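You operate a simulated robot arm through the tools that you are given. There is no shell and no other tool.

The job below is to be done with a simulated robot arm. You get a single attempt, and the scene is never put back.

Task
Set the controls near the top of the fitting bench. At the end: the fault button three is switched up; the fault button nine is switched up; the fault button one is switched on; the fault button four is switched on; whatever was shut is shut again. Leave all else as you found it, and nothing knocked over.

The check looks at the end state, three seconds after you hand in, the way a careful person would. Anything else that was tipped, shoved, dropped, spilled or broken makes it a failure.

Robot
A 7-joint arm with a two-finger parallel gripper, fixed in place. Base frame: the origin is at the foot of the arm, x ahead of it, y to its left, z up; the work surface is at about z = 0. Lengths are in mm, angles in rad, forces in N, time in s.
With the tool pointing down near the work surface it reaches from about 260 to 680 mm from the base axis. Its first joint turns from -2.897 to 2.897 rad. Payload 2.5 kg.
Tool frame: the origin (TCP) lies between the finger pads and is the grasp point; the fingertips stand 30 mm ahead of it; z points along the fingers, y is the line along which they close. Largest opening 94 mm; finger width 28, thickness 10; the body of the gripper, 50 by 96 mm, starts 55 mm behind the TCP.
Orientation is that of the tool frame in the base frame, as [roll, pitch, yaw] about the fixed x, y, z axes, in that order (R = Rz(yaw) Ry(pitch) Rx(roll)). With the fingers straight down and closing along the base's y, the tool's x points along the base's -x, its y along +y and its z along -z.

Tools
- The arm moves only by the tool drive_tool. Its arguments are lists of equal length, an entry for each row: "dp": the shift along the tool's x, y, z in mm, a list of three; "dr": the turn, a rotation vector about the tool's x, y, z in rad, a list of three; "hand": the opening in per cent of the stroke, from 0 (shut) to 100 (fully open). In form: {"dp": [[dx, dy, dz], ...], "dr": [[wx, wy, wz], ...], "hand": [hand, ...]}. A call has 1 to 20 rows; each row shifts and turns the commanded pose from where the row before left it, along the tool's axes as they then stand. A row lasts 0.2 s, in which the tool goes at most 50 mm and 0.15 rad; a call with a longer step from one row to the next is refused whole, and so is a gripper value outside its range. A pose out of reach is approached as far as the arm can. The call stops where the force on the tool passes 40 N (or 10 N more than at its start, if that is more) or the arm is blocked; 0.2 s more then pass. Each finger travels about 72 mm/s and halts on what it meets, pressing with about 42 N; the grip force reading is that of the motor and also rises with nothing between the fingers. The clock runs only during rows and for 0.2 s after the last one: add rows that do not move to give the fingers time. The reply holds the time, the measured pose of the TCP, the force on the tool along the base axes, the opening and the grip force, in the units named above and with some noise, with the torque about the TCP (base axes, N m) and any sound that the robot's microphone picked up, and new pictures: "pictures" is both (left out), scene, wrist or none.
- Cameras (640 x 400 px; columns grow to the right, rows downward): "scene" is fixed at [50.4, 497.3, 580.1]; the picture's right is [-0.61, -0.79, 0.00], its down [-0.46, 0.36, -0.81] and it looks along [0.64, -0.50, -0.58] (base axes); focal length 372 px, centre (320, 200). "wrist" rides on the gripper at [76, 14, -103] in the tool frame; the picture's right is [-0.18, 0.98, 0.00], its down [-0.75, -0.14, -0.64] and it looks along [-0.63, -0.12, 0.77] (tool axes); focal length 243 px, centre (320, 200). There is no depth. A picture from a camera that has moved, and an enlarged one, comes with that camera's place and axes in the base frame and with its lens.
- enlarge(camera, box): a new picture of the part [left, top, right, bottom] of that camera's present view, enlarged. The clock stands still meanwhile.
- sign_off(): hands the job in; it is judged then, once.

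Nothing tells you positions but the pictures and the camera data. Unless the task says otherwise, let go and move clear before handing in.

The tools are called as a command line: name --argument value ..., lists and objects as JSON in quotes. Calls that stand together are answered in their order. drive_tool: Moves the arm, as the interface text tells. Its arguments: {"type":"object","properties":{"dp":{"type":"array"},"dr":{"type":"array"},"hand":{"type":"array"},"pictures":{"type":"string","enum":["both","scene","wrist","none"]}},"required":["dp","dr","hand"]} The other tools are called the same way: enlarge (camera, box) takes an enlarged picture of a part of a camera's view; sign_off () hands the job in.

At the start:

```text
time: 0.0
ee_pos: [443.7, 140.7, 297.1]
orientation: [-3.142, -0.002, -3.141]
ft_force: [-0.6, 0.2, -0.9]
wrist_torque: [-0.02, -0.02, -0.01]
finger_gap: 93.9
gripper_force: 0.0
```

scene: 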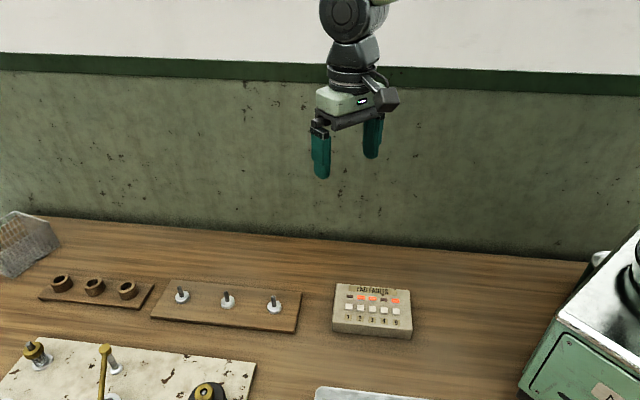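
wrist: 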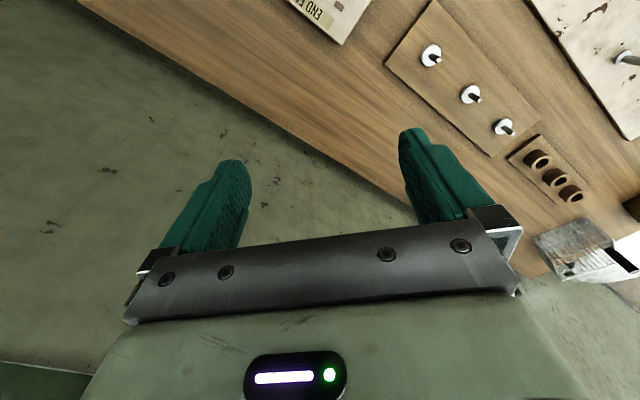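

I see a bench with a small panel (a row of five buttons and indicator lamps), a plank with three toggle-like pegs, and other fittings. I'll look closer before moving.

enlarge --camera "scene" --box '[310, 270, 430, 345]'

enlarge --camera "scene" --box '[0, 200, 320, 400]'

enlarge --camera "scene" --box '[320, 200, 640, 400]'

enlarge --camera "wrist" --box '[260, 0, 640, 240]'

```text
5.33 times, centred on (370, 308) of scene
camera zoom: at [50.4, 497.3, 580.1], right [-0.61, -0.79, 0.0], down [-0.46, 0.36, -0.81], along [0.64, -0.5, -0.58], focal length 1981 px, centre (53, -373)
```

zoom: 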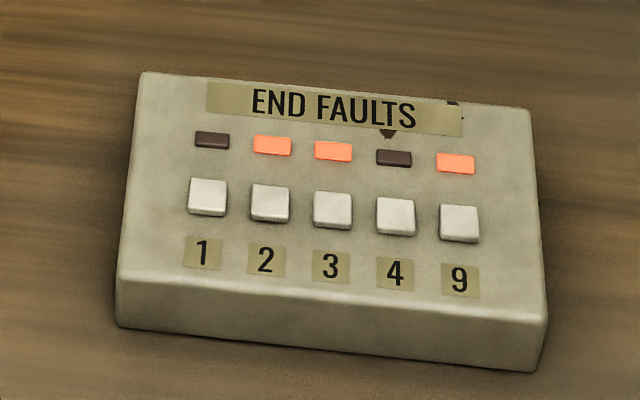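

```text
2.00 times, centred on (160, 300) of scene
camera zoom: at [50.4, 497.3, 580.1], right [-0.61, -0.79, 0.0], down [-0.46, 0.36, -0.81], along [0.64, -0.5, -0.58], focal length 743 px, centre (640, 0)
```

zoom: 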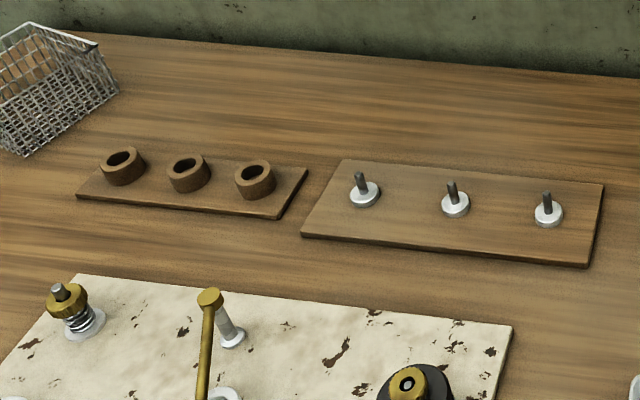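

```text
2.00 times, centred on (480, 300) of scene
camera zoom: at [50.4, 497.3, 580.1], right [-0.61, -0.79, 0.0], down [-0.46, 0.36, -0.81], along [0.64, -0.5, -0.58], focal length 743 px, centre (0, 0)
```

zoom: 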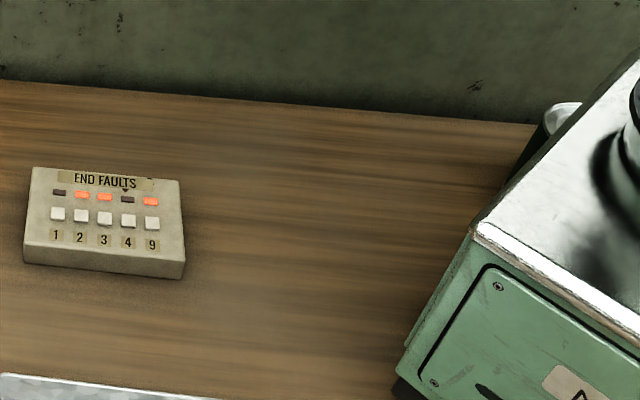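

```text
1.67 times, centred on (450, 120) of wrist
camera zoom: at [367.0, 154.3, 400.8], right [0.18, 0.98, 0.0], down [0.75, -0.14, 0.64], along [0.63, -0.12, -0.77], focal length 404 px, centre (103, 333)
```

zoom: 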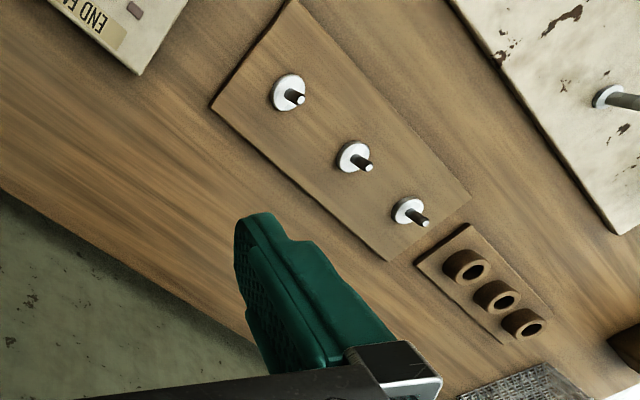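

The panel "END FAULTS" sits at roughly (330, 165) with its button row running along the base's (-1,-1) direction; lamps 2, 3 and 9 are lit, 1 and 4 dark. I'll move the tool above it and turn it 45° so I can inspect the buttons with the wrist camera.

drive_tool --dp '[[29, 5.5, 20], [29, 5.5, 20], [29, 5.5, 20], [29, 5.5, 20], [0, 0, 0], [0, 0, 0], [0, 0, 0], [0, 0, 0], [0, 0, 0], [0, 0, 0], [0, 0, 0]]' --dr '[[0, 0, 0], [0, 0, 0], [0, 0, 0], [0, 0, 0], [0, 0, 0.131], [0, 0, 0.131], [0, 0, 0.131], [0, 0, 0.131], [0, 0, 0.131], [0, 0, 0.13], [0, 0, 0]]' --hand '[100, 100, 100, 100, 100, 100, 100, 100, 100, 100, 100]'

```text
time: 2.4
ee_pos: [327.2, 162.4, 216.8]
orientation: [3.141, 0.0, 2.355]
ft_force: [0.7, 0.5, 0.1]
wrist_torque: [0.03, -0.01, 0.01]
finger_gap: 93.9
gripper_force: 0.0
camera wrist: at [283.6, 226.6, 321.0], right [0.83, 0.56, 0.0], down [0.43, -0.63, 0.64], along [0.36, -0.53, -0.77], focal length 243 px, centre (320, 200)
```

scene: 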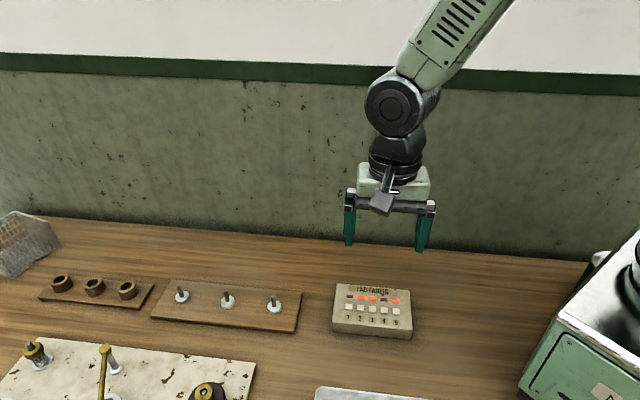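
wrist: 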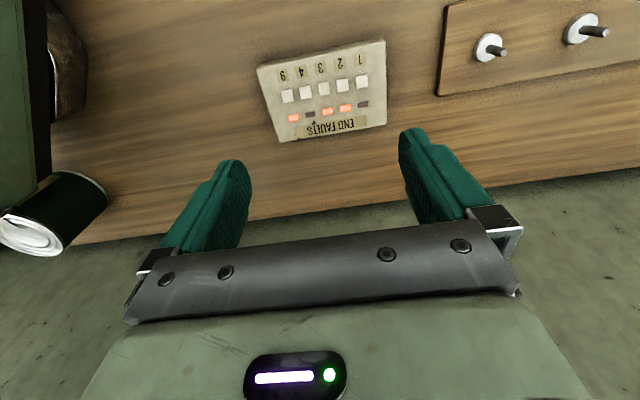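

enlarge --camera "wrist" --box '[250, 30, 394, 150]'

enlarge --camera "scene" --box '[325, 275, 421, 345]'

```text
3.33 times, centred on (322, 90) of wrist
camera zoom: at [283.6, 226.6, 321.0], right [0.83, 0.56, 0.0], down [0.43, -0.63, 0.64], along [0.36, -0.53, -0.77], focal length 809 px, centre (313, 567)
```

zoom: 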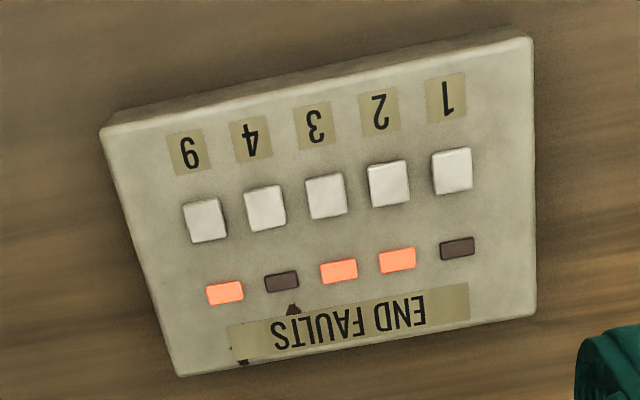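

```text
5.71 times, centred on (373, 310) of scene
camera zoom: at [50.4, 497.3, 580.1], right [-0.61, -0.79, 0.0], down [-0.46, 0.36, -0.81], along [0.64, -0.5, -0.58], focal length 2123 px, centre (17, -429)
```

zoom: 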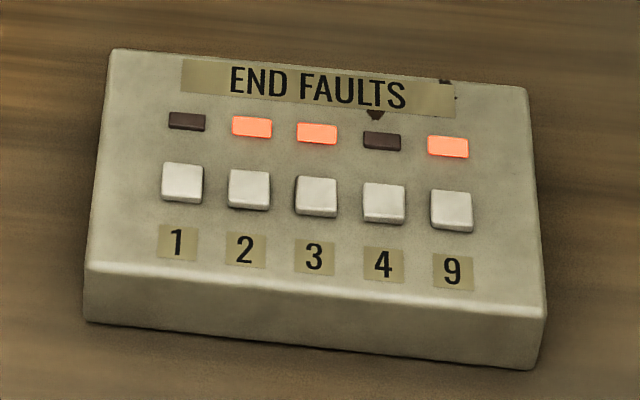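

The panel looks like push buttons with a lamp each. I want to see whether the lit ones (2, 3, 9) sit lower than the dark ones, so I zoom in more.

enlarge --camera "scene" --box '[344, 298, 376, 318]'

enlarge --camera "scene" --box '[372, 300, 404, 320]'

enlarge --camera "wrist" --box '[286, 60, 366, 110]'

```text
16.00 times, centred on (360, 308) of scene
camera zoom: at [50.4, 497.3, 580.1], right [-0.61, -0.79, 0.0], down [-0.46, 0.36, -0.81], along [0.64, -0.5, -0.58], focal length 5944 px, centre (-320, -1528)
```

zoom: 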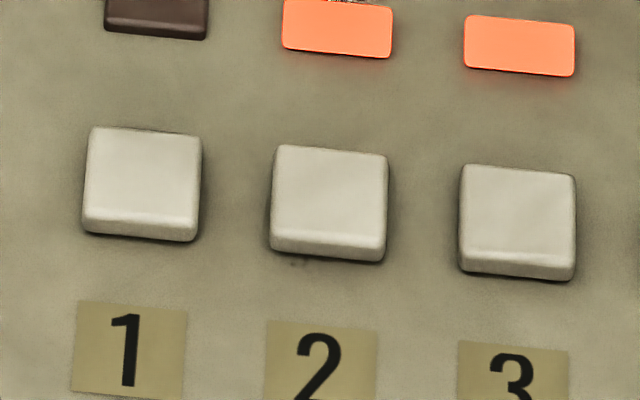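

```text
16.00 times, centred on (388, 310) of scene
camera zoom: at [50.4, 497.3, 580.1], right [-0.61, -0.79, 0.0], down [-0.46, 0.36, -0.81], along [0.64, -0.5, -0.58], focal length 5944 px, centre (-768, -1560)
```

zoom: 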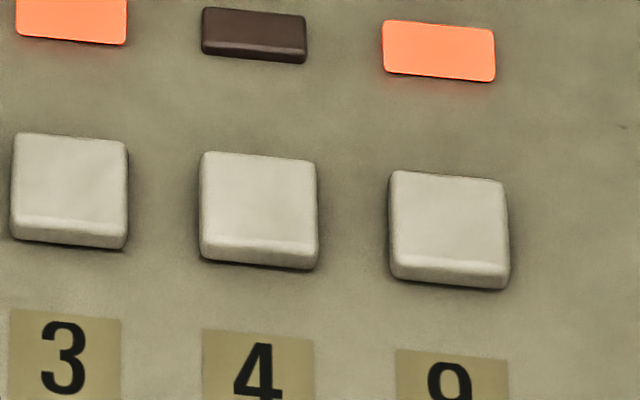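

```text
8.00 times, centred on (326, 85) of wrist
camera zoom: at [283.6, 226.6, 321.0], right [0.83, 0.56, 0.0], down [0.43, -0.63, 0.64], along [0.36, -0.53, -0.77], focal length 1941 px, centre (272, 1120)
```

zoom: 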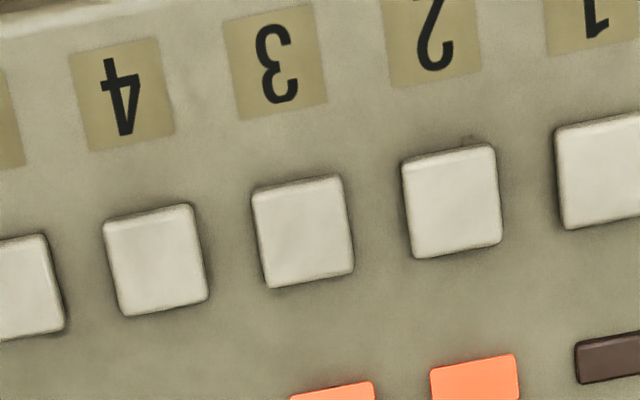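

All five buttons stand at the same height, so the lamps show the state: I take 3 and 9 (lit now) to be wanted "up" i.e. released/off, and 1 and 4 (dark now) to be wanted on, with 2 left lit. Next I close the fingers and come lower over the middle of the panel to measure it better.

drive_tool --dp '[[0, 0, 20], [0, 0, 20], [0, 0, 20], [0, 0, 20], [0, 0, 20], [0, 0, 0]]' --dr '[[0, 0, 0], [0, 0, 0], [0, 0, 0], [0, 0, 0], [0, 0, 0], [0, 0, 0]]' --hand '[0, 0, 0, 0, 0, 0]'

enlarge --camera "scene" --box '[310, 190, 470, 350]'

```text
time: 3.8
ee_pos: [327.0, 162.5, 118.1]
orientation: [3.141, 0.001, 2.356]
ft_force: [0.3, 0.6, 0.5]
wrist_torque: [-0.02, -0.03, 0.04]
finger_gap: 0.2
gripper_force: 32.9
camera wrist: at [284.0, 227.1, 221.5], right [0.83, 0.56, 0.0], down [0.43, -0.63, 0.64], along [0.36, -0.53, -0.77], focal length 243 px, centre (320, 200)
```

scene: 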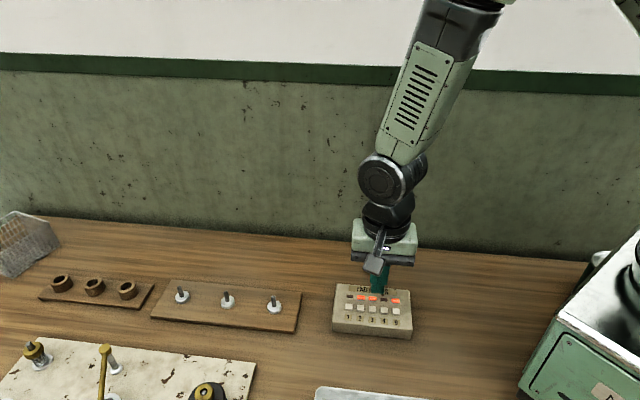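
wrist: 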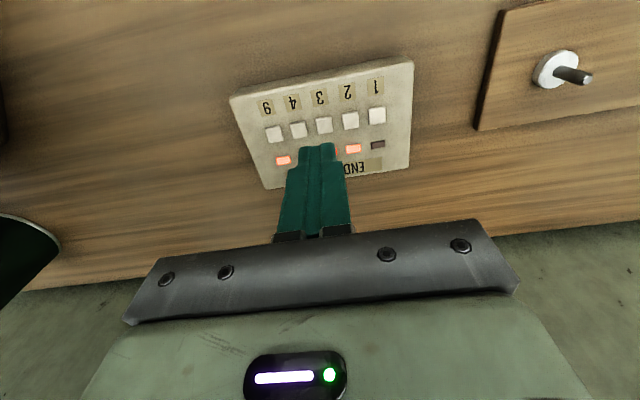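

```text
2.50 times, centred on (390, 270) of scene
camera zoom: at [50.4, 497.3, 580.1], right [-0.61, -0.79, 0.0], down [-0.46, 0.36, -0.81], along [0.64, -0.5, -0.58], focal length 929 px, centre (145, 25)
```

zoom: 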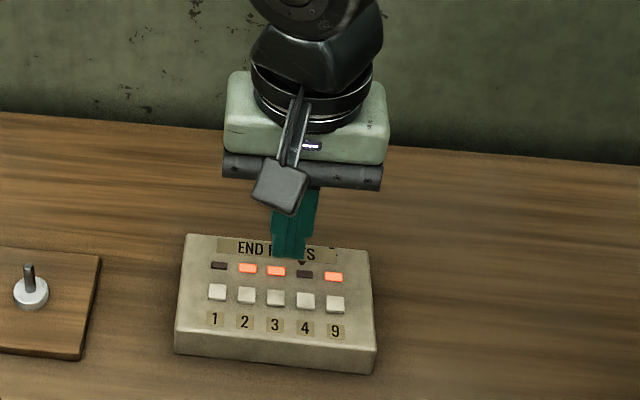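

enlarge --camera "wrist" --box '[220, 50, 428, 200]'

```text
2.67 times, centred on (324, 125) of wrist
camera zoom: at [284.0, 227.1, 221.5], right [0.83, 0.56, 0.0], down [0.43, -0.63, 0.64], along [0.36, -0.53, -0.77], focal length 647 px, centre (309, 400)
```

zoom: 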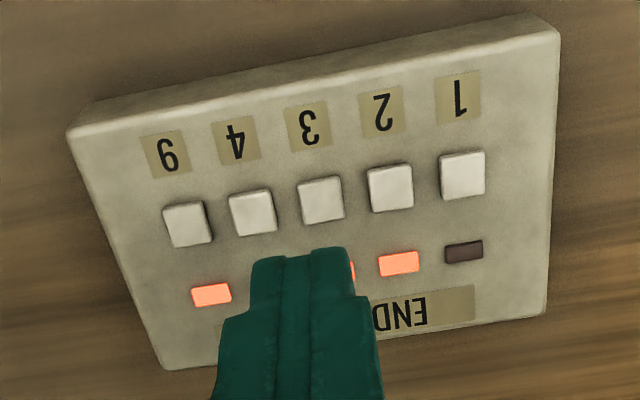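

The button tops come out at about z = 38, spaced about 20.5 mm along the tool's y, with button 1 about 45 mm to the tool's +y side. I'll move over button 1 (slightly to the front, in case the face slopes), descend to a few mm above it and check.

drive_tool --dp '[[3.5, 22.5, 0], [3.5, 22.5, 0], [0, 0, 15], [0, 0, 15], [0, 0, 8], [0, 0, 0]]' --dr '[[0, 0, 0], [0, 0, 0], [0, 0, 0], [0, 0, 0], [0, 0, 0], [0, 0, 0]]' --hand '[0, 0, 0, 0, 0, 0]'

enlarge --camera "scene" --box '[310, 250, 438, 350]'

enlarge --camera "wrist" --box '[200, 60, 440, 220]'

```text
time: 5.2
ee_pos: [353.9, 200.1, 79.8]
orientation: [3.141, 0.0, 2.357]
ft_force: [-0.8, 0.2, 0.3]
wrist_torque: [-0.04, -0.03, 0.0]
finger_gap: 0.3
gripper_force: 32.9
camera wrist: at [310.5, 264.2, 183.1], right [0.83, 0.56, 0.0], down [0.43, -0.63, 0.64], along [0.36, -0.53, -0.77], focal length 243 px, centre (320, 200)
```

scene: 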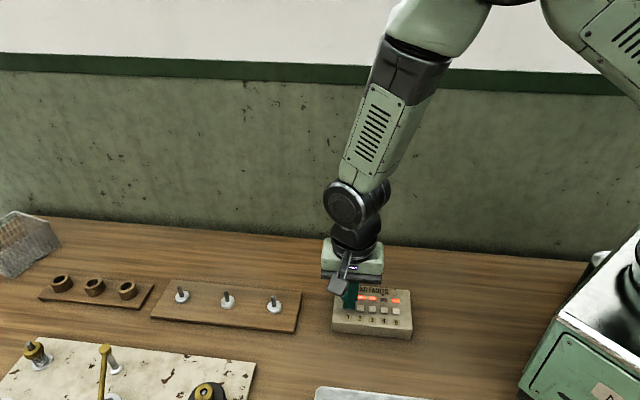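
wrist: 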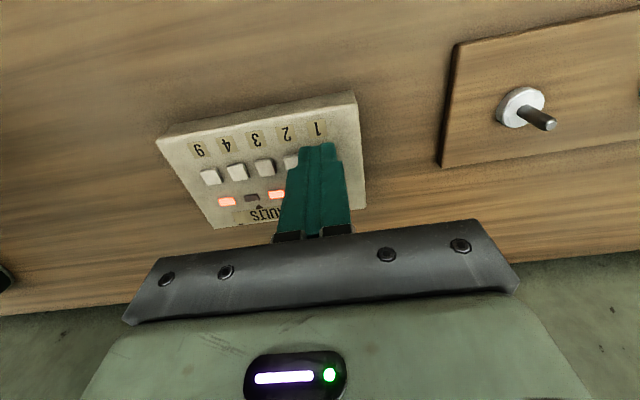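

```text
4.00 times, centred on (374, 300) of scene
camera zoom: at [50.4, 497.3, 580.1], right [-0.61, -0.79, 0.0], down [-0.46, 0.36, -0.81], along [0.64, -0.5, -0.58], focal length 1486 px, centre (104, -200)
```

zoom: 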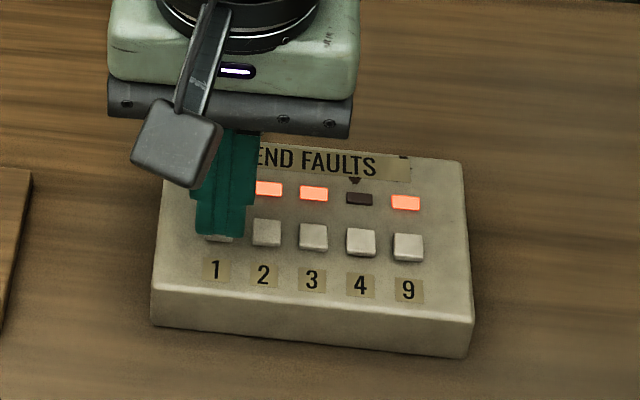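

```text
2.50 times, centred on (320, 140) of wrist
camera zoom: at [310.5, 264.2, 183.1], right [0.83, 0.56, 0.0], down [0.43, -0.63, 0.64], along [0.36, -0.53, -0.77], focal length 606 px, centre (320, 350)
```

zoom: 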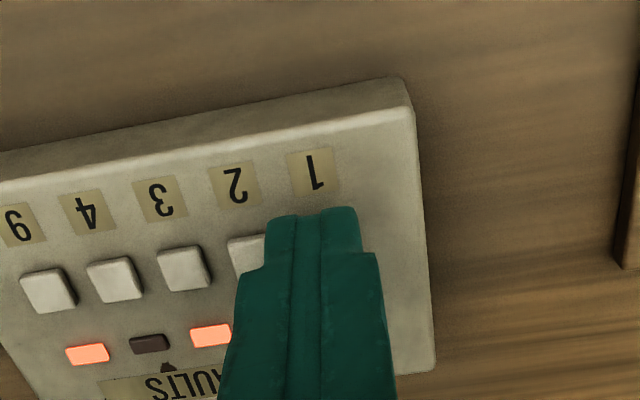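

The closed fingertips are centred over button 1, about 12 mm above it. I'll lower in small steps and watch the force.

drive_tool --dp '[[0, 0, 4], [0, 0, 3], [0, 0, 2], [0, 0, 1], [0, 0, 1]]' --dr '[[0, 0, 0], [0, 0, 0], [0, 0, 0], [0, 0, 0], [0, 0, 0]]' --hand '[0, 0, 0, 0, 0]'

enlarge --camera "scene" --box '[326, 275, 422, 335]'

```text
time: 6.4
ee_pos: [353.2, 199.7, 69.0]
orientation: [3.142, 0.0, 2.357]
ft_force: [0.2, -0.3, -0.7]
wrist_torque: [0.03, 0.0, -0.02]
finger_gap: 0.0
gripper_force: 32.7
camera wrist: at [310.4, 263.4, 171.5], right [0.83, 0.56, 0.0], down [0.43, -0.63, 0.64], along [0.36, -0.53, -0.77], focal length 243 px, centre (320, 200)
```

scene: 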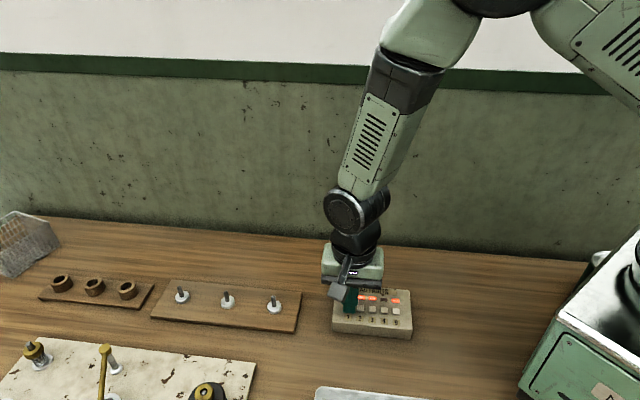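
wrist: 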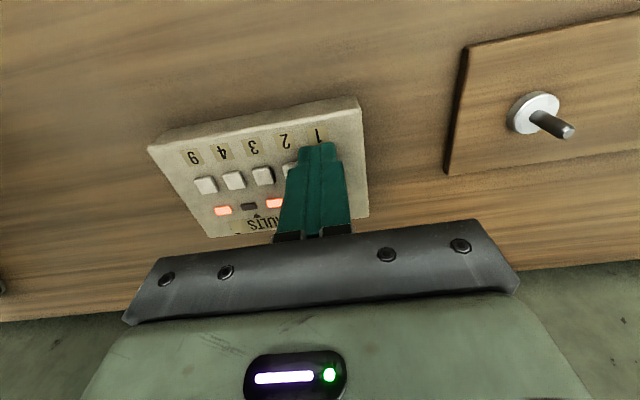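

```text
6.67 times, centred on (374, 305) of scene
camera zoom: at [50.4, 497.3, 580.1], right [-0.61, -0.79, 0.0], down [-0.46, 0.36, -0.81], along [0.64, -0.5, -0.58], focal length 2477 px, centre (-40, -500)
```

zoom: 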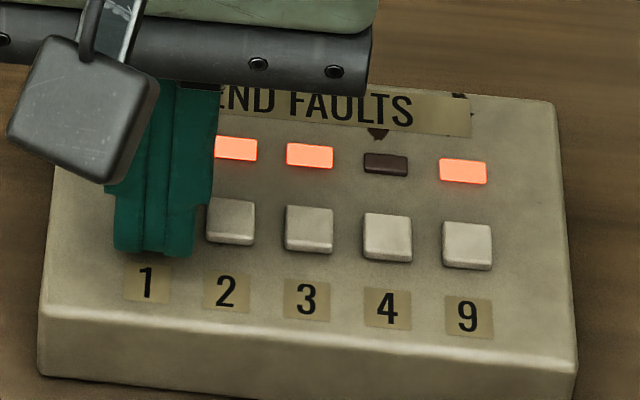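

No contact yet with the tips at about z = 39, and there is a clear gap to button 2. I'll continue down in 1 mm steps.

drive_tool --dp '[[0, 0, 1], [0, 0, 1]]' --dr '[[0, 0, 0], [0, 0, 0]]' --hand '[0, 0]' --pictures "none"

```text
time: 7.0
ee_pos: [352.8, 199.0, 65.7]
orientation: [3.141, 0.001, 2.356]
ft_force: [-0.8, -0.5, -1.3]
wrist_torque: [0.02, -0.02, -0.02]
finger_gap: 0.0
gripper_force: 32.9
```

Still no clear contact at a tip height of about 36; going on down.

drive_tool --dp '[[0, 0, 1]]' --dr '[[0, 0, 0]]' --hand '[0]' --pictures "none"

```text
time: 7.4
ee_pos: [353.7, 198.9, 64.5]
orientation: [3.141, 0.0, 2.354]
ft_force: [0.2, -0.5, -0.2]
wrist_torque: [-0.01, 0.01, -0.02]
finger_gap: 0.0
gripper_force: 33.3
```

drive_tool --dp '[[0, 0, 1]]' --dr '[[0, 0, 0]]' --hand '[0]'

enlarge --camera "scene" --box '[326, 275, 422, 335]'

enlarge --camera "wrist" --box '[200, 60, 440, 220]'

```text
time: 7.8
ee_pos: [354.8, 198.7, 63.5]
orientation: [3.141, 0.002, 2.354]
ft_force: [0.0, -0.4, 0.1]
wrist_torque: [0.01, 0.02, 0.0]
finger_gap: 0.0
gripper_force: 33.1
camera wrist: at [310.7, 263.0, 167.3], right [0.83, 0.56, 0.0], down [0.43, -0.63, 0.64], along [0.36, -0.53, -0.77], focal length 243 px, centre (320, 200)
```

scene: 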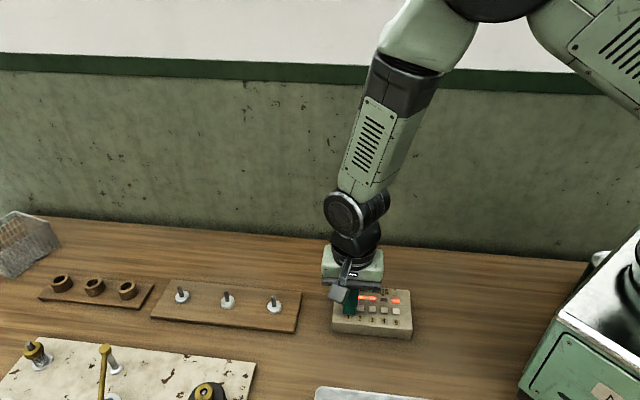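
wrist: 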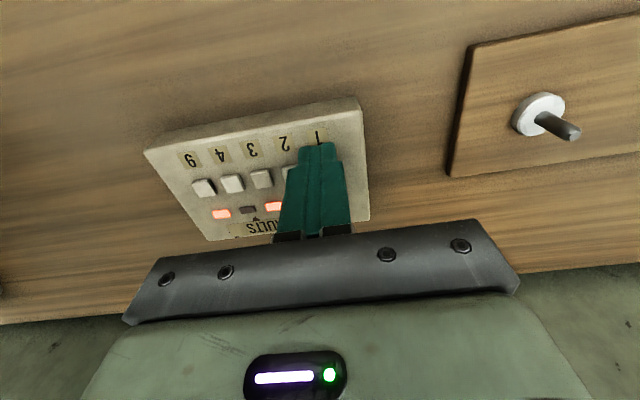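

```text
6.67 times, centred on (374, 305) of scene
camera zoom: at [50.4, 497.3, 580.1], right [-0.61, -0.79, 0.0], down [-0.46, 0.36, -0.81], along [0.64, -0.5, -0.58], focal length 2477 px, centre (-40, -500)
```

zoom: 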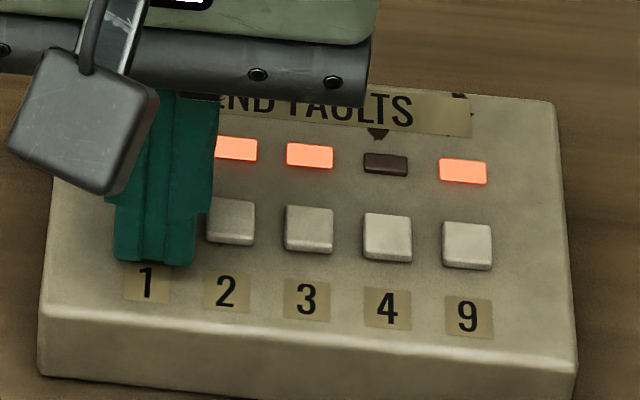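

```text
2.50 times, centred on (320, 140) of wrist
camera zoom: at [310.7, 263.0, 167.3], right [0.83, 0.56, 0.0], down [0.43, -0.63, 0.64], along [0.36, -0.53, -0.77], focal length 606 px, centre (320, 350)
```

zoom: 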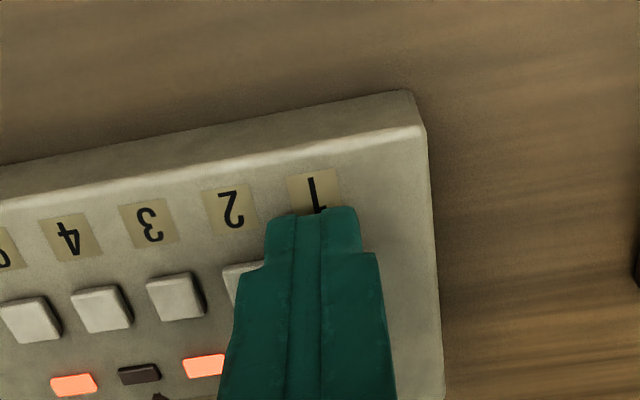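

Still nothing touched with the tips at about z = 33.5; re-fitting the views, the button tops look nearer z = 30 and about 10 mm wall-side of the tool. I'll shift 4 mm toward the wall and 1 mm along the row, then continue down gently.

drive_tool --dp '[[-4, 1, 0], [0, 0, 1], [0, 0, 1]]' --dr '[[0, 0, 0], [0, 0, 0], [0, 0, 0]]' --hand '[0, 0, 0]' --pictures "none"

```text
time: 8.6
ee_pos: [358.2, 197.0, 60.6]
orientation: [3.141, 0.001, 2.355]
ft_force: [-0.3, 0.7, 3.0]
wrist_torque: [-0.07, 0.01, -0.01]
finger_gap: 0.1
gripper_force: 33.5
heard: click
```

A click was heard with about 3 N on the tool, so button 1 has probably actuated. Let me look.

enlarge --camera "scene" --box '[326, 275, 422, 335]'

enlarge --camera "wrist" --box '[200, 60, 440, 220]'

```text
6.67 times, centred on (374, 305) of scene
camera zoom: at [50.4, 497.3, 580.1], right [-0.61, -0.79, 0.0], down [-0.46, 0.36, -0.81], along [0.64, -0.5, -0.58], focal length 2477 px, centre (-40, -500)
```

zoom: 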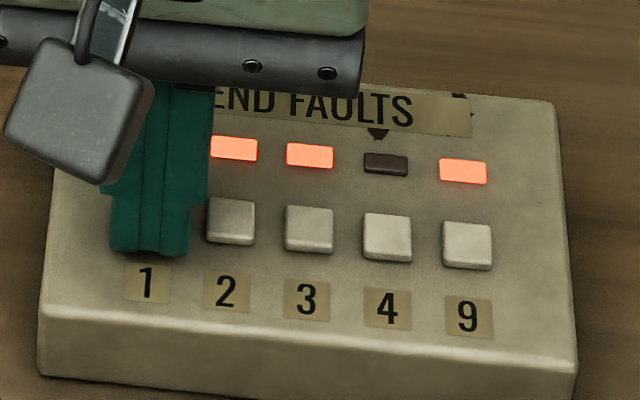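

```text
2.50 times, centred on (320, 140) of wrist
camera zoom: at [314.5, 260.9, 165.4], right [0.83, 0.56, 0.0], down [0.43, -0.63, 0.64], along [0.36, -0.53, -0.77], focal length 606 px, centre (320, 350)
```

zoom: 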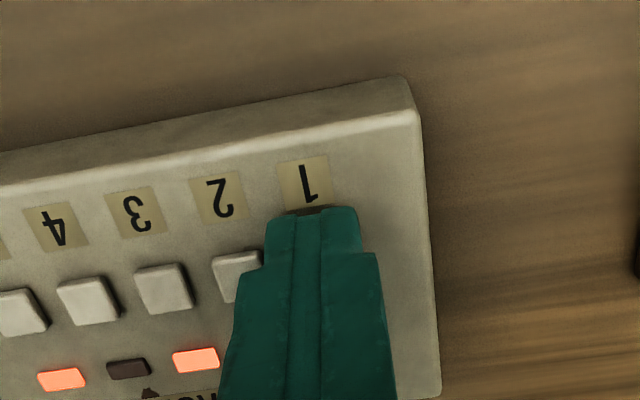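

Lamp 1 is hidden behind the fingers; I'll lift straight up and check the lamps.

drive_tool --dp '[[0, 0, -5], [0, 0, -15], [0, 0, -20], [0, 0, -18], [0, 0, 0]]' --dr '[[0, 0, 0], [0, 0, 0], [0, 0, 0], [0, 0, 0], [0, 0, 0]]' --hand '[0, 0, 0, 0, 0]' --pictures "none"

enlarge --camera "scene" --box '[326, 275, 422, 335]'

enlarge --camera "wrist" --box '[180, 60, 460, 240]'

```text
time: 9.8
ee_pos: [357.4, 196.7, 121.7]
orientation: [-3.141, 0.0, 2.357]
ft_force: [-0.3, -1.4, 0.0]
wrist_torque: [0.01, -0.01, -0.03]
finger_gap: 0.0
gripper_force: 32.7
```

```text
6.67 times, centred on (374, 305) of scene
camera zoom: at [50.4, 497.3, 580.1], right [-0.61, -0.79, 0.0], down [-0.46, 0.36, -0.81], along [0.64, -0.5, -0.58], focal length 2477 px, centre (-40, -500)
```

zoom: 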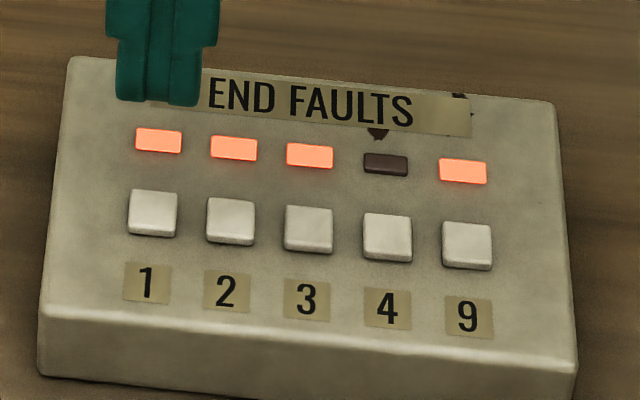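

```text
2.22 times, centred on (320, 150) of wrist
camera zoom: at [314.8, 261.5, 224.8], right [0.83, 0.56, 0.0], down [0.43, -0.63, 0.64], along [0.36, -0.53, -0.77], focal length 539 px, centre (320, 311)
```

zoom: 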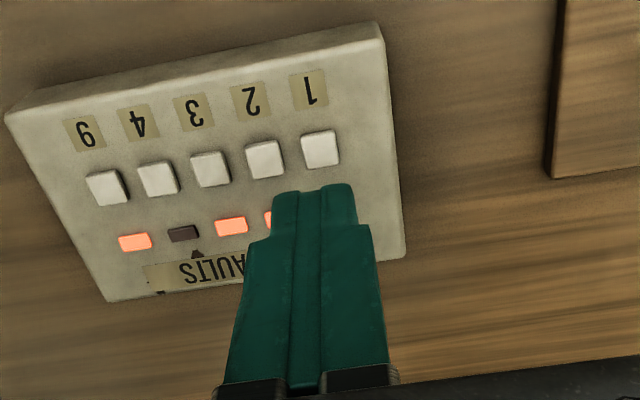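

Lamp 1 is now lit and the others are unchanged, so a press toggles its own lamp only. Next is button 3, which by this view lies 44 mm along the tool's -y; I'll move over it and come down to just above it.

drive_tool --dp '[[0, -15, 0], [0, -15, 0], [0, -14.2, 0], [0, 0, 15], [0, 0, 15], [0, 0, 12], [0, 0, 10], [0, 0, 0]]' --dr '[[0, 0, 0], [0, 0, 0], [0, 0, 0], [0, 0, 0], [0, 0, 0], [0, 0, 0], [0, 0, 0], [0, 0, 0]]' --hand '[0, 0, 0, 0, 0, 0, 0, 0]' --pictures "none"

enlarge --camera "scene" --box '[326, 275, 422, 335]'

enlarge --camera "wrist" --box '[200, 60, 440, 220]'

```text
time: 11.6
ee_pos: [326.0, 165.7, 69.2]
orientation: [-3.141, -0.001, 2.357]
ft_force: [1.2, 0.1, 0.1]
wrist_torque: [0.01, -0.02, 0.01]
finger_gap: 0.3
gripper_force: 33.8
```

```text
6.67 times, centred on (374, 305) of scene
camera zoom: at [50.4, 497.3, 580.1], right [-0.61, -0.79, 0.0], down [-0.46, 0.36, -0.81], along [0.64, -0.5, -0.58], focal length 2477 px, centre (-40, -500)
```

zoom: 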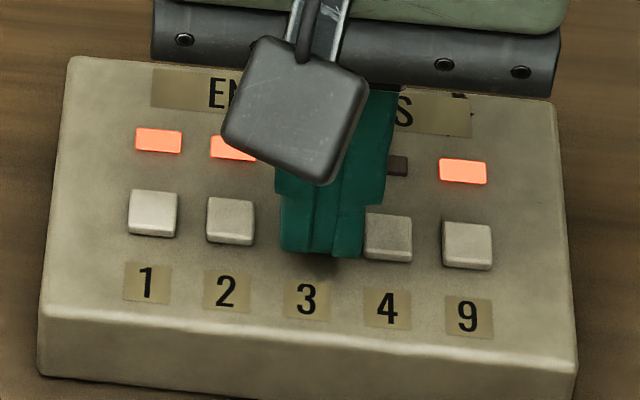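

```text
2.50 times, centred on (320, 140) of wrist
camera zoom: at [283.0, 229.4, 172.3], right [0.83, 0.56, 0.0], down [0.43, -0.63, 0.64], along [0.36, -0.53, -0.77], focal length 606 px, centre (320, 350)
```

zoom: 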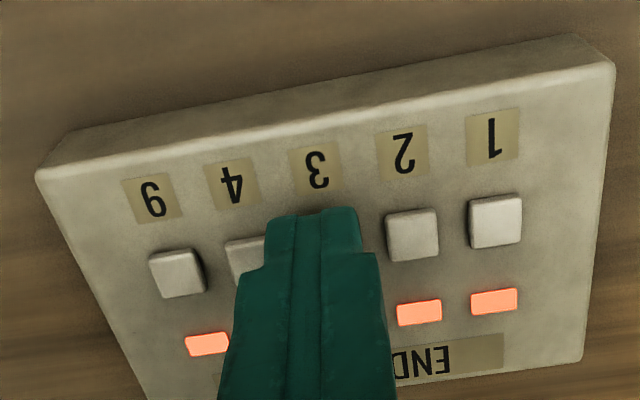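

Both views put button 3 about 2 mm to the tool's +y side, with the tips a bit too close to button 4. I'll correct by 2.2 mm and check again before pressing.

drive_tool --dp '[[0, 2.2, 0], [0, 0, 3], [0, 0, 0]]' --dr '[[0, 0, 0], [0, 0, 0], [0, 0, 0]]' --hand '[0, 0, 0]' --pictures "none"

enlarge --camera "scene" --box '[326, 275, 422, 335]'

enlarge --camera "wrist" --box '[260, 100, 380, 180]'

```text
time: 12.4
ee_pos: [326.4, 168.4, 66.1]
orientation: [3.142, -0.001, 2.356]
ft_force: [0.5, -0.4, 1.0]
wrist_torque: [-0.02, 0.01, 0.02]
finger_gap: 0.0
gripper_force: 33.0
```

```text
6.67 times, centred on (374, 305) of scene
camera zoom: at [50.4, 497.3, 580.1], right [-0.61, -0.79, 0.0], down [-0.46, 0.36, -0.81], along [0.64, -0.5, -0.58], focal length 2477 px, centre (-40, -500)
```

zoom: 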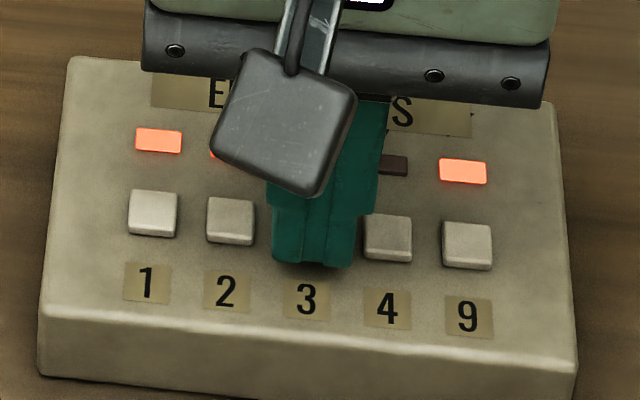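

```text
5.00 times, centred on (320, 140) of wrist
camera zoom: at [283.8, 231.5, 169.2], right [0.83, 0.56, 0.0], down [0.43, -0.63, 0.64], along [0.36, -0.53, -0.77], focal length 1213 px, centre (320, 500)
```

zoom: 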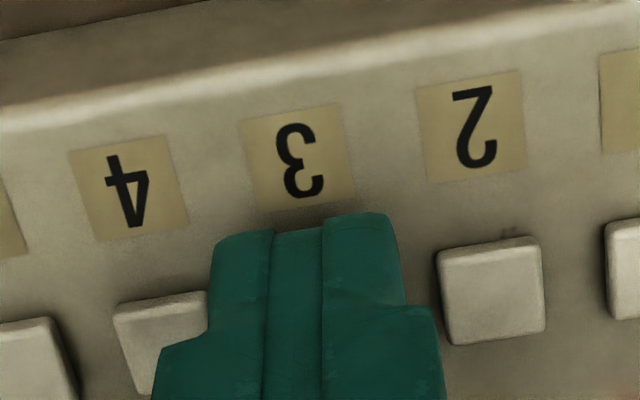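

Now the tips are centred over button 3 with even gaps to 2 and 4. Pressing down in small steps.

drive_tool --dp '[[0, 0, 2], [0, 0, 1], [0, 0, 1]]' --dr '[[0, 0, 0], [0, 0, 0], [0, 0, 0]]' --hand '[0, 0, 0]' --pictures "none"

```text
time: 13.2
ee_pos: [327.7, 165.4, 61.9]
orientation: [3.141, 0.0, 2.358]
ft_force: [1.0, 1.9, 2.4]
wrist_torque: [0.01, 0.02, 0.02]
finger_gap: 0.0
gripper_force: 32.7
heard: click
```

A click at about 2.4 N. Lifting straight up to check the lamps.

drive_tool --dp '[[0, 0, -5], [0, 0, -15], [0, 0, -20], [0, 0, -18], [0, 0, 0]]' --dr '[[0, 0, 0], [0, 0, 0], [0, 0, 0], [0, 0, 0], [0, 0, 0]]' --hand '[0, 0, 0, 0, 0]' --pictures "none"

enlarge --camera "scene" --box '[326, 275, 422, 335]'

enlarge --camera "wrist" --box '[180, 60, 460, 240]'

```text
time: 14.4
ee_pos: [328.1, 167.3, 120.6]
orientation: [-3.14, -0.001, 2.356]
ft_force: [-0.5, 0.1, -0.4]
wrist_torque: [0.04, 0.04, 0.01]
finger_gap: 0.0
gripper_force: 33.0
```

```text
6.67 times, centred on (374, 305) of scene
camera zoom: at [50.4, 497.3, 580.1], right [-0.61, -0.79, 0.0], down [-0.46, 0.36, -0.81], along [0.64, -0.5, -0.58], focal length 2477 px, centre (-40, -500)
```

zoom: 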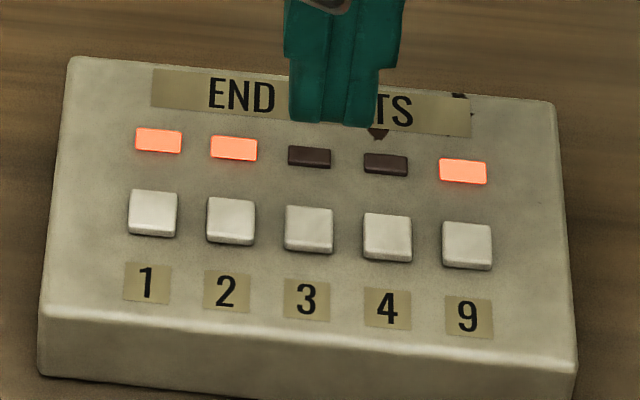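

```text
2.22 times, centred on (320, 150) of wrist
camera zoom: at [283.9, 230.9, 223.6], right [0.83, 0.56, 0.0], down [0.43, -0.63, 0.64], along [0.36, -0.53, -0.77], focal length 539 px, centre (320, 311)
```

zoom: 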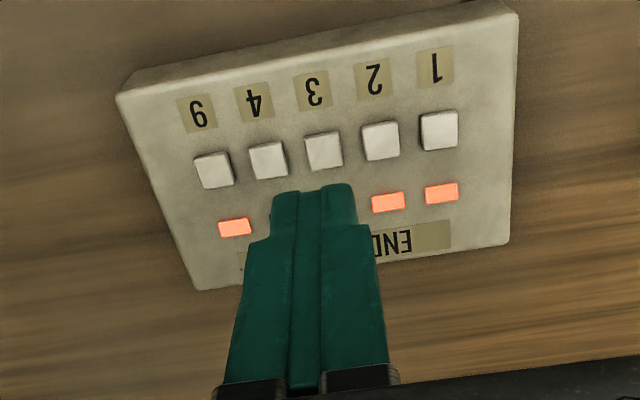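

Lamp 3 is now dark, everything else unchanged. Next is button 4, about 20.5 mm further along the tool's -y; I'll move above it and check alignment.

drive_tool --dp '[[0, -10, 0], [0, -10.4, 0], [0, 0, 15], [0, 0, 15], [0, 0, 14], [0, 0, 10], [0, 0, 0]]' --dr '[[0, 0, 0], [0, 0, 0], [0, 0, 0], [0, 0, 0], [0, 0, 0], [0, 0, 0], [0, 0, 0]]' --hand '[0, 0, 0, 0, 0, 0, 0]' --pictures "none"

enlarge --camera "scene" --box '[326, 275, 422, 335]'

enlarge --camera "wrist" --box '[260, 100, 380, 180]'

```text
time: 16.0
ee_pos: [312.7, 153.0, 64.1]
orientation: [3.139, 0.0, 2.355]
ft_force: [0.1, -0.2, -0.1]
wrist_torque: [0.0, -0.04, -0.02]
finger_gap: 0.0
gripper_force: 33.3
```

```text
6.67 times, centred on (374, 305) of scene
camera zoom: at [50.4, 497.3, 580.1], right [-0.61, -0.79, 0.0], down [-0.46, 0.36, -0.81], along [0.64, -0.5, -0.58], focal length 2477 px, centre (-40, -500)
```

zoom: 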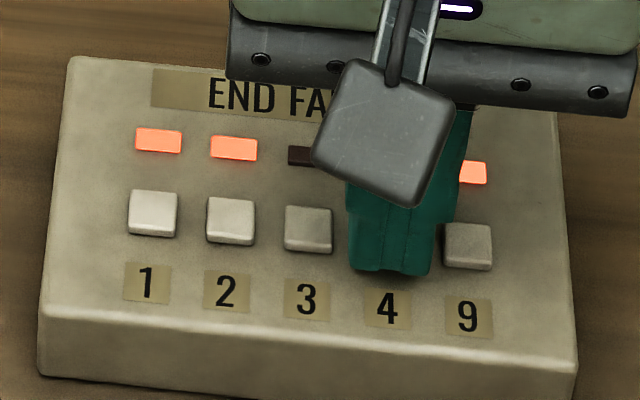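

```text
5.00 times, centred on (320, 140) of wrist
camera zoom: at [270.2, 216.2, 167.7], right [0.83, 0.56, 0.0], down [0.43, -0.63, 0.64], along [0.36, -0.53, -0.77], focal length 1213 px, centre (320, 500)
```

zoom: 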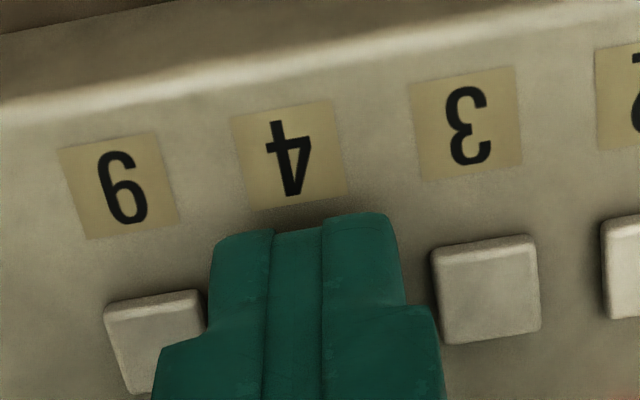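

The tips are centred over button 4 in both views. Pressing in small steps.

drive_tool --dp '[[0, 0, 2], [0, 0, 1], [0, 0, 1]]' --dr '[[0, 0, 0], [0, 0, 0], [0, 0, 0]]' --hand '[0, 0, 0]' --pictures "none"

```text
time: 16.8
ee_pos: [313.2, 151.8, 61.6]
orientation: [3.139, 0.001, 2.357]
ft_force: [1.1, -0.7, 5.9]
wrist_torque: [-0.04, -0.08, 0.02]
finger_gap: 0.0
gripper_force: 33.2
heard: click
```

Click at about 6 N. Lifting to check the lamps.

drive_tool --dp '[[0, 0, -5], [0, 0, -15], [0, 0, -20], [0, 0, -18], [0, 0, 0]]' --dr '[[0, 0, 0], [0, 0, 0], [0, 0, 0], [0, 0, 0], [0, 0, 0]]' --hand '[0, 0, 0, 0, 0]' --pictures "none"

enlarge --camera "scene" --box '[326, 275, 422, 335]'

```text
time: 18.0
ee_pos: [312.7, 151.3, 119.8]
orientation: [3.141, -0.001, 2.357]
ft_force: [-0.5, -0.2, 0.4]
wrist_torque: [0.01, 0.03, 0.01]
finger_gap: 0.0
gripper_force: 33.1
```

```text
6.67 times, centred on (374, 305) of scene
camera zoom: at [50.4, 497.3, 580.1], right [-0.61, -0.79, 0.0], down [-0.46, 0.36, -0.81], along [0.64, -0.5, -0.58], focal length 2477 px, centre (-40, -500)
```

zoom: 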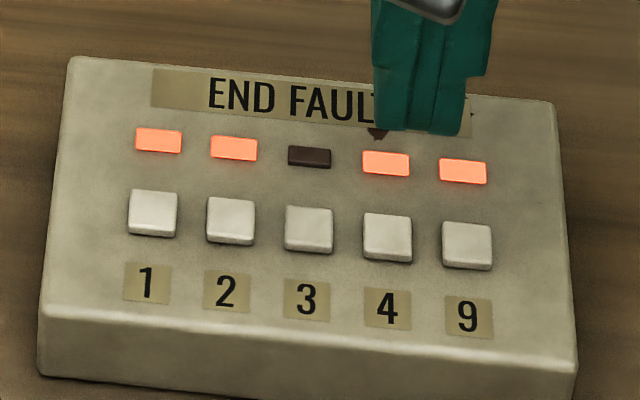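

Lamp 4 is lit; 1, 2, 4, 9 lit and 3 dark. Last is button 9, another 20.6 mm along; I'll move above it and check.

drive_tool --dp '[[0, -10, 0], [0, -10.6, 0], [0, 0, 15], [0, 0, 15], [0, 0, 14], [0, 0, 10], [0, 0, 0]]' --dr '[[0, 0, 0], [0, 0, 0], [0, 0, 0], [0, 0, 0], [0, 0, 0], [0, 0, 0], [0, 0, 0]]' --hand '[0, 0, 0, 0, 0, 0, 0]' --pictures "none"

enlarge --camera "scene" --box '[326, 275, 422, 335]'

enlarge --camera "wrist" --box '[260, 100, 380, 180]'

```text
time: 19.6
ee_pos: [297.8, 137.3, 65.2]
orientation: [3.14, 0.0, 2.355]
ft_force: [-1.0, 0.3, 0.3]
wrist_torque: [0.01, 0.02, 0.01]
finger_gap: 0.0
gripper_force: 33.0
```

```text
6.67 times, centred on (374, 305) of scene
camera zoom: at [50.4, 497.3, 580.1], right [-0.61, -0.79, 0.0], down [-0.46, 0.36, -0.81], along [0.64, -0.5, -0.58], focal length 2477 px, centre (-40, -500)
```

zoom: 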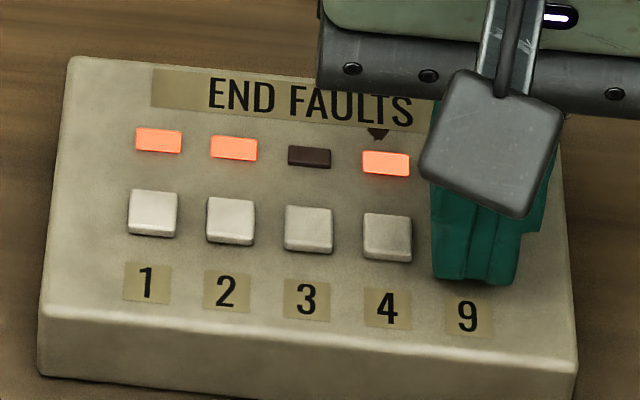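

```text
5.00 times, centred on (320, 140) of wrist
camera zoom: at [254.8, 201.1, 167.7], right [0.83, 0.56, 0.0], down [0.43, -0.63, 0.64], along [0.36, -0.53, -0.77], focal length 1213 px, centre (320, 500)
```

zoom: 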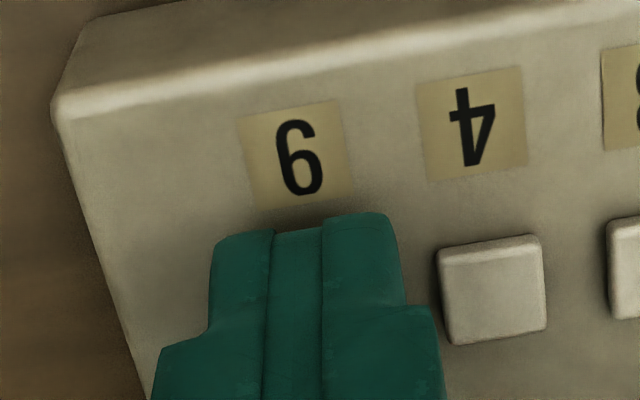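

The tips cover button 9 with a clear gap to 4. Pressing in small steps.

drive_tool --dp '[[0, 1, 0], [0, 0, 2], [0, 0, 1], [0, 0, 1]]' --dr '[[0, 0, 0], [0, 0, 0], [0, 0, 0], [0, 0, 0]]' --hand '[0, 0, 0, 0]' --pictures "none"

```text
time: 20.6
ee_pos: [299.0, 139.6, 60.1]
orientation: [3.141, -0.002, 2.355]
ft_force: [-0.9, -3.7, 5.9]
wrist_torque: [-0.11, 0.04, -0.01]
finger_gap: 0.1
gripper_force: 32.8
heard: click
```

Click heard at about 6 N. Lifting well clear and checking everything.

drive_tool --dp '[[0, 0, -5], [0, 0, -15], [0, 0, -20], [0, 0, -25], [0, 0, -30], [0, 0, -30], [0, 0, -30], [0, 0, 0]]' --dr '[[0, 0, 0], [0, 0, 0], [0, 0, 0], [0, 0, 0], [0, 0, 0], [0, 0, 0], [0, 0, 0], [0, 0, 0]]' --hand '[0, 0, 0, 0, 0, 0, 0, 0]'

enlarge --camera "scene" --box '[326, 275, 422, 335]'

enlarge --camera "scene" --box '[344, 298, 376, 318]'

enlarge --camera "scene" --box '[372, 300, 404, 320]'

```text
time: 22.4
ee_pos: [298.9, 139.1, 215.2]
orientation: [-3.14, -0.001, 2.356]
ft_force: [0.1, -0.3, 0.5]
wrist_torque: [-0.01, -0.02, -0.01]
finger_gap: 0.0
gripper_force: 32.6
camera wrist: at [255.3, 201.9, 318.5], right [0.83, 0.56, 0.0], down [0.43, -0.63, 0.64], along [0.36, -0.53, -0.77], focal length 243 px, centre (320, 200)
```

scene: 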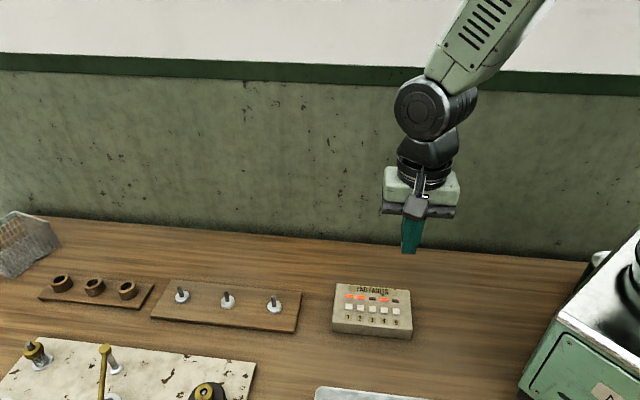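
wrist: 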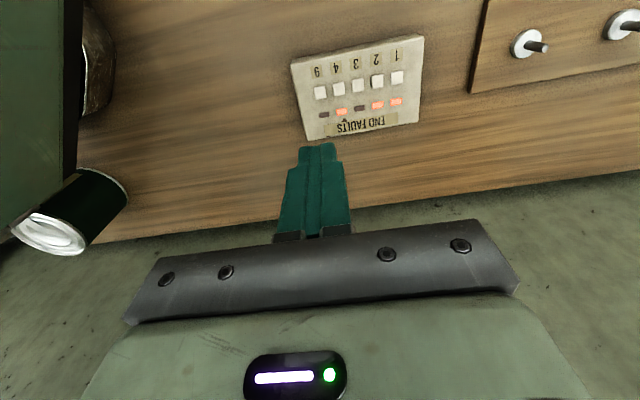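

```text
6.67 times, centred on (374, 305) of scene
camera zoom: at [50.4, 497.3, 580.1], right [-0.61, -0.79, 0.0], down [-0.46, 0.36, -0.81], along [0.64, -0.5, -0.58], focal length 2477 px, centre (-40, -500)
```

zoom: 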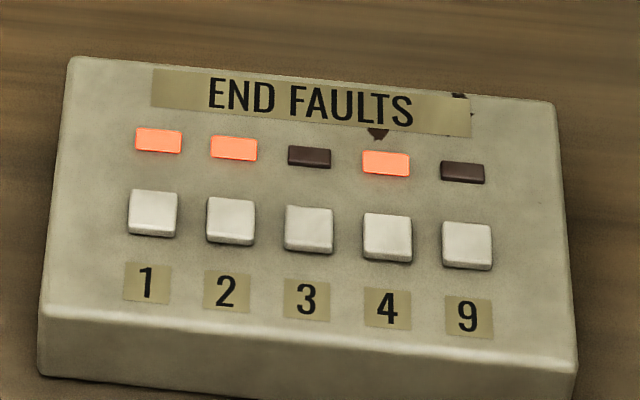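

```text
16.00 times, centred on (360, 308) of scene
camera zoom: at [50.4, 497.3, 580.1], right [-0.61, -0.79, 0.0], down [-0.46, 0.36, -0.81], along [0.64, -0.5, -0.58], focal length 5944 px, centre (-320, -1528)
```

zoom: 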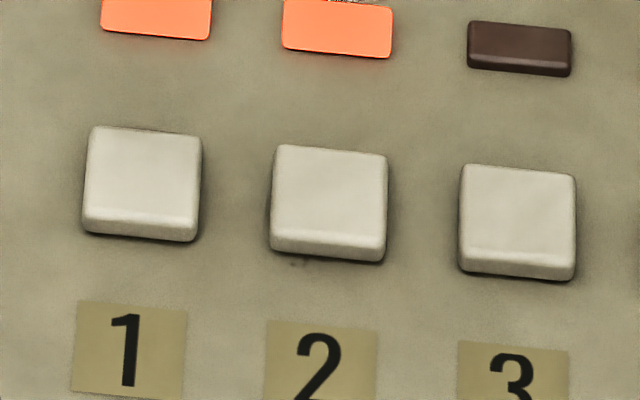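

```text
16.00 times, centred on (388, 310) of scene
camera zoom: at [50.4, 497.3, 580.1], right [-0.61, -0.79, 0.0], down [-0.46, 0.36, -0.81], along [0.64, -0.5, -0.58], focal length 5944 px, centre (-768, -1560)
```

zoom: 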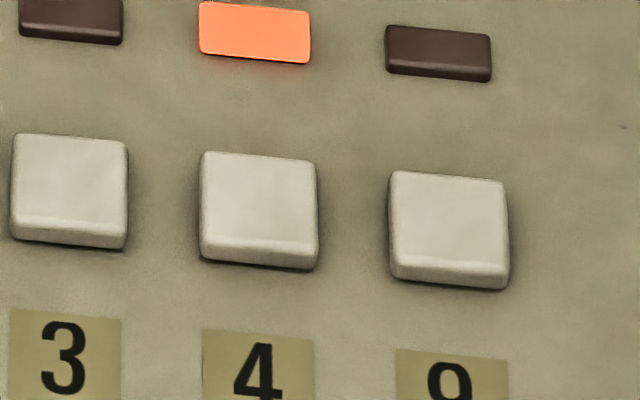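

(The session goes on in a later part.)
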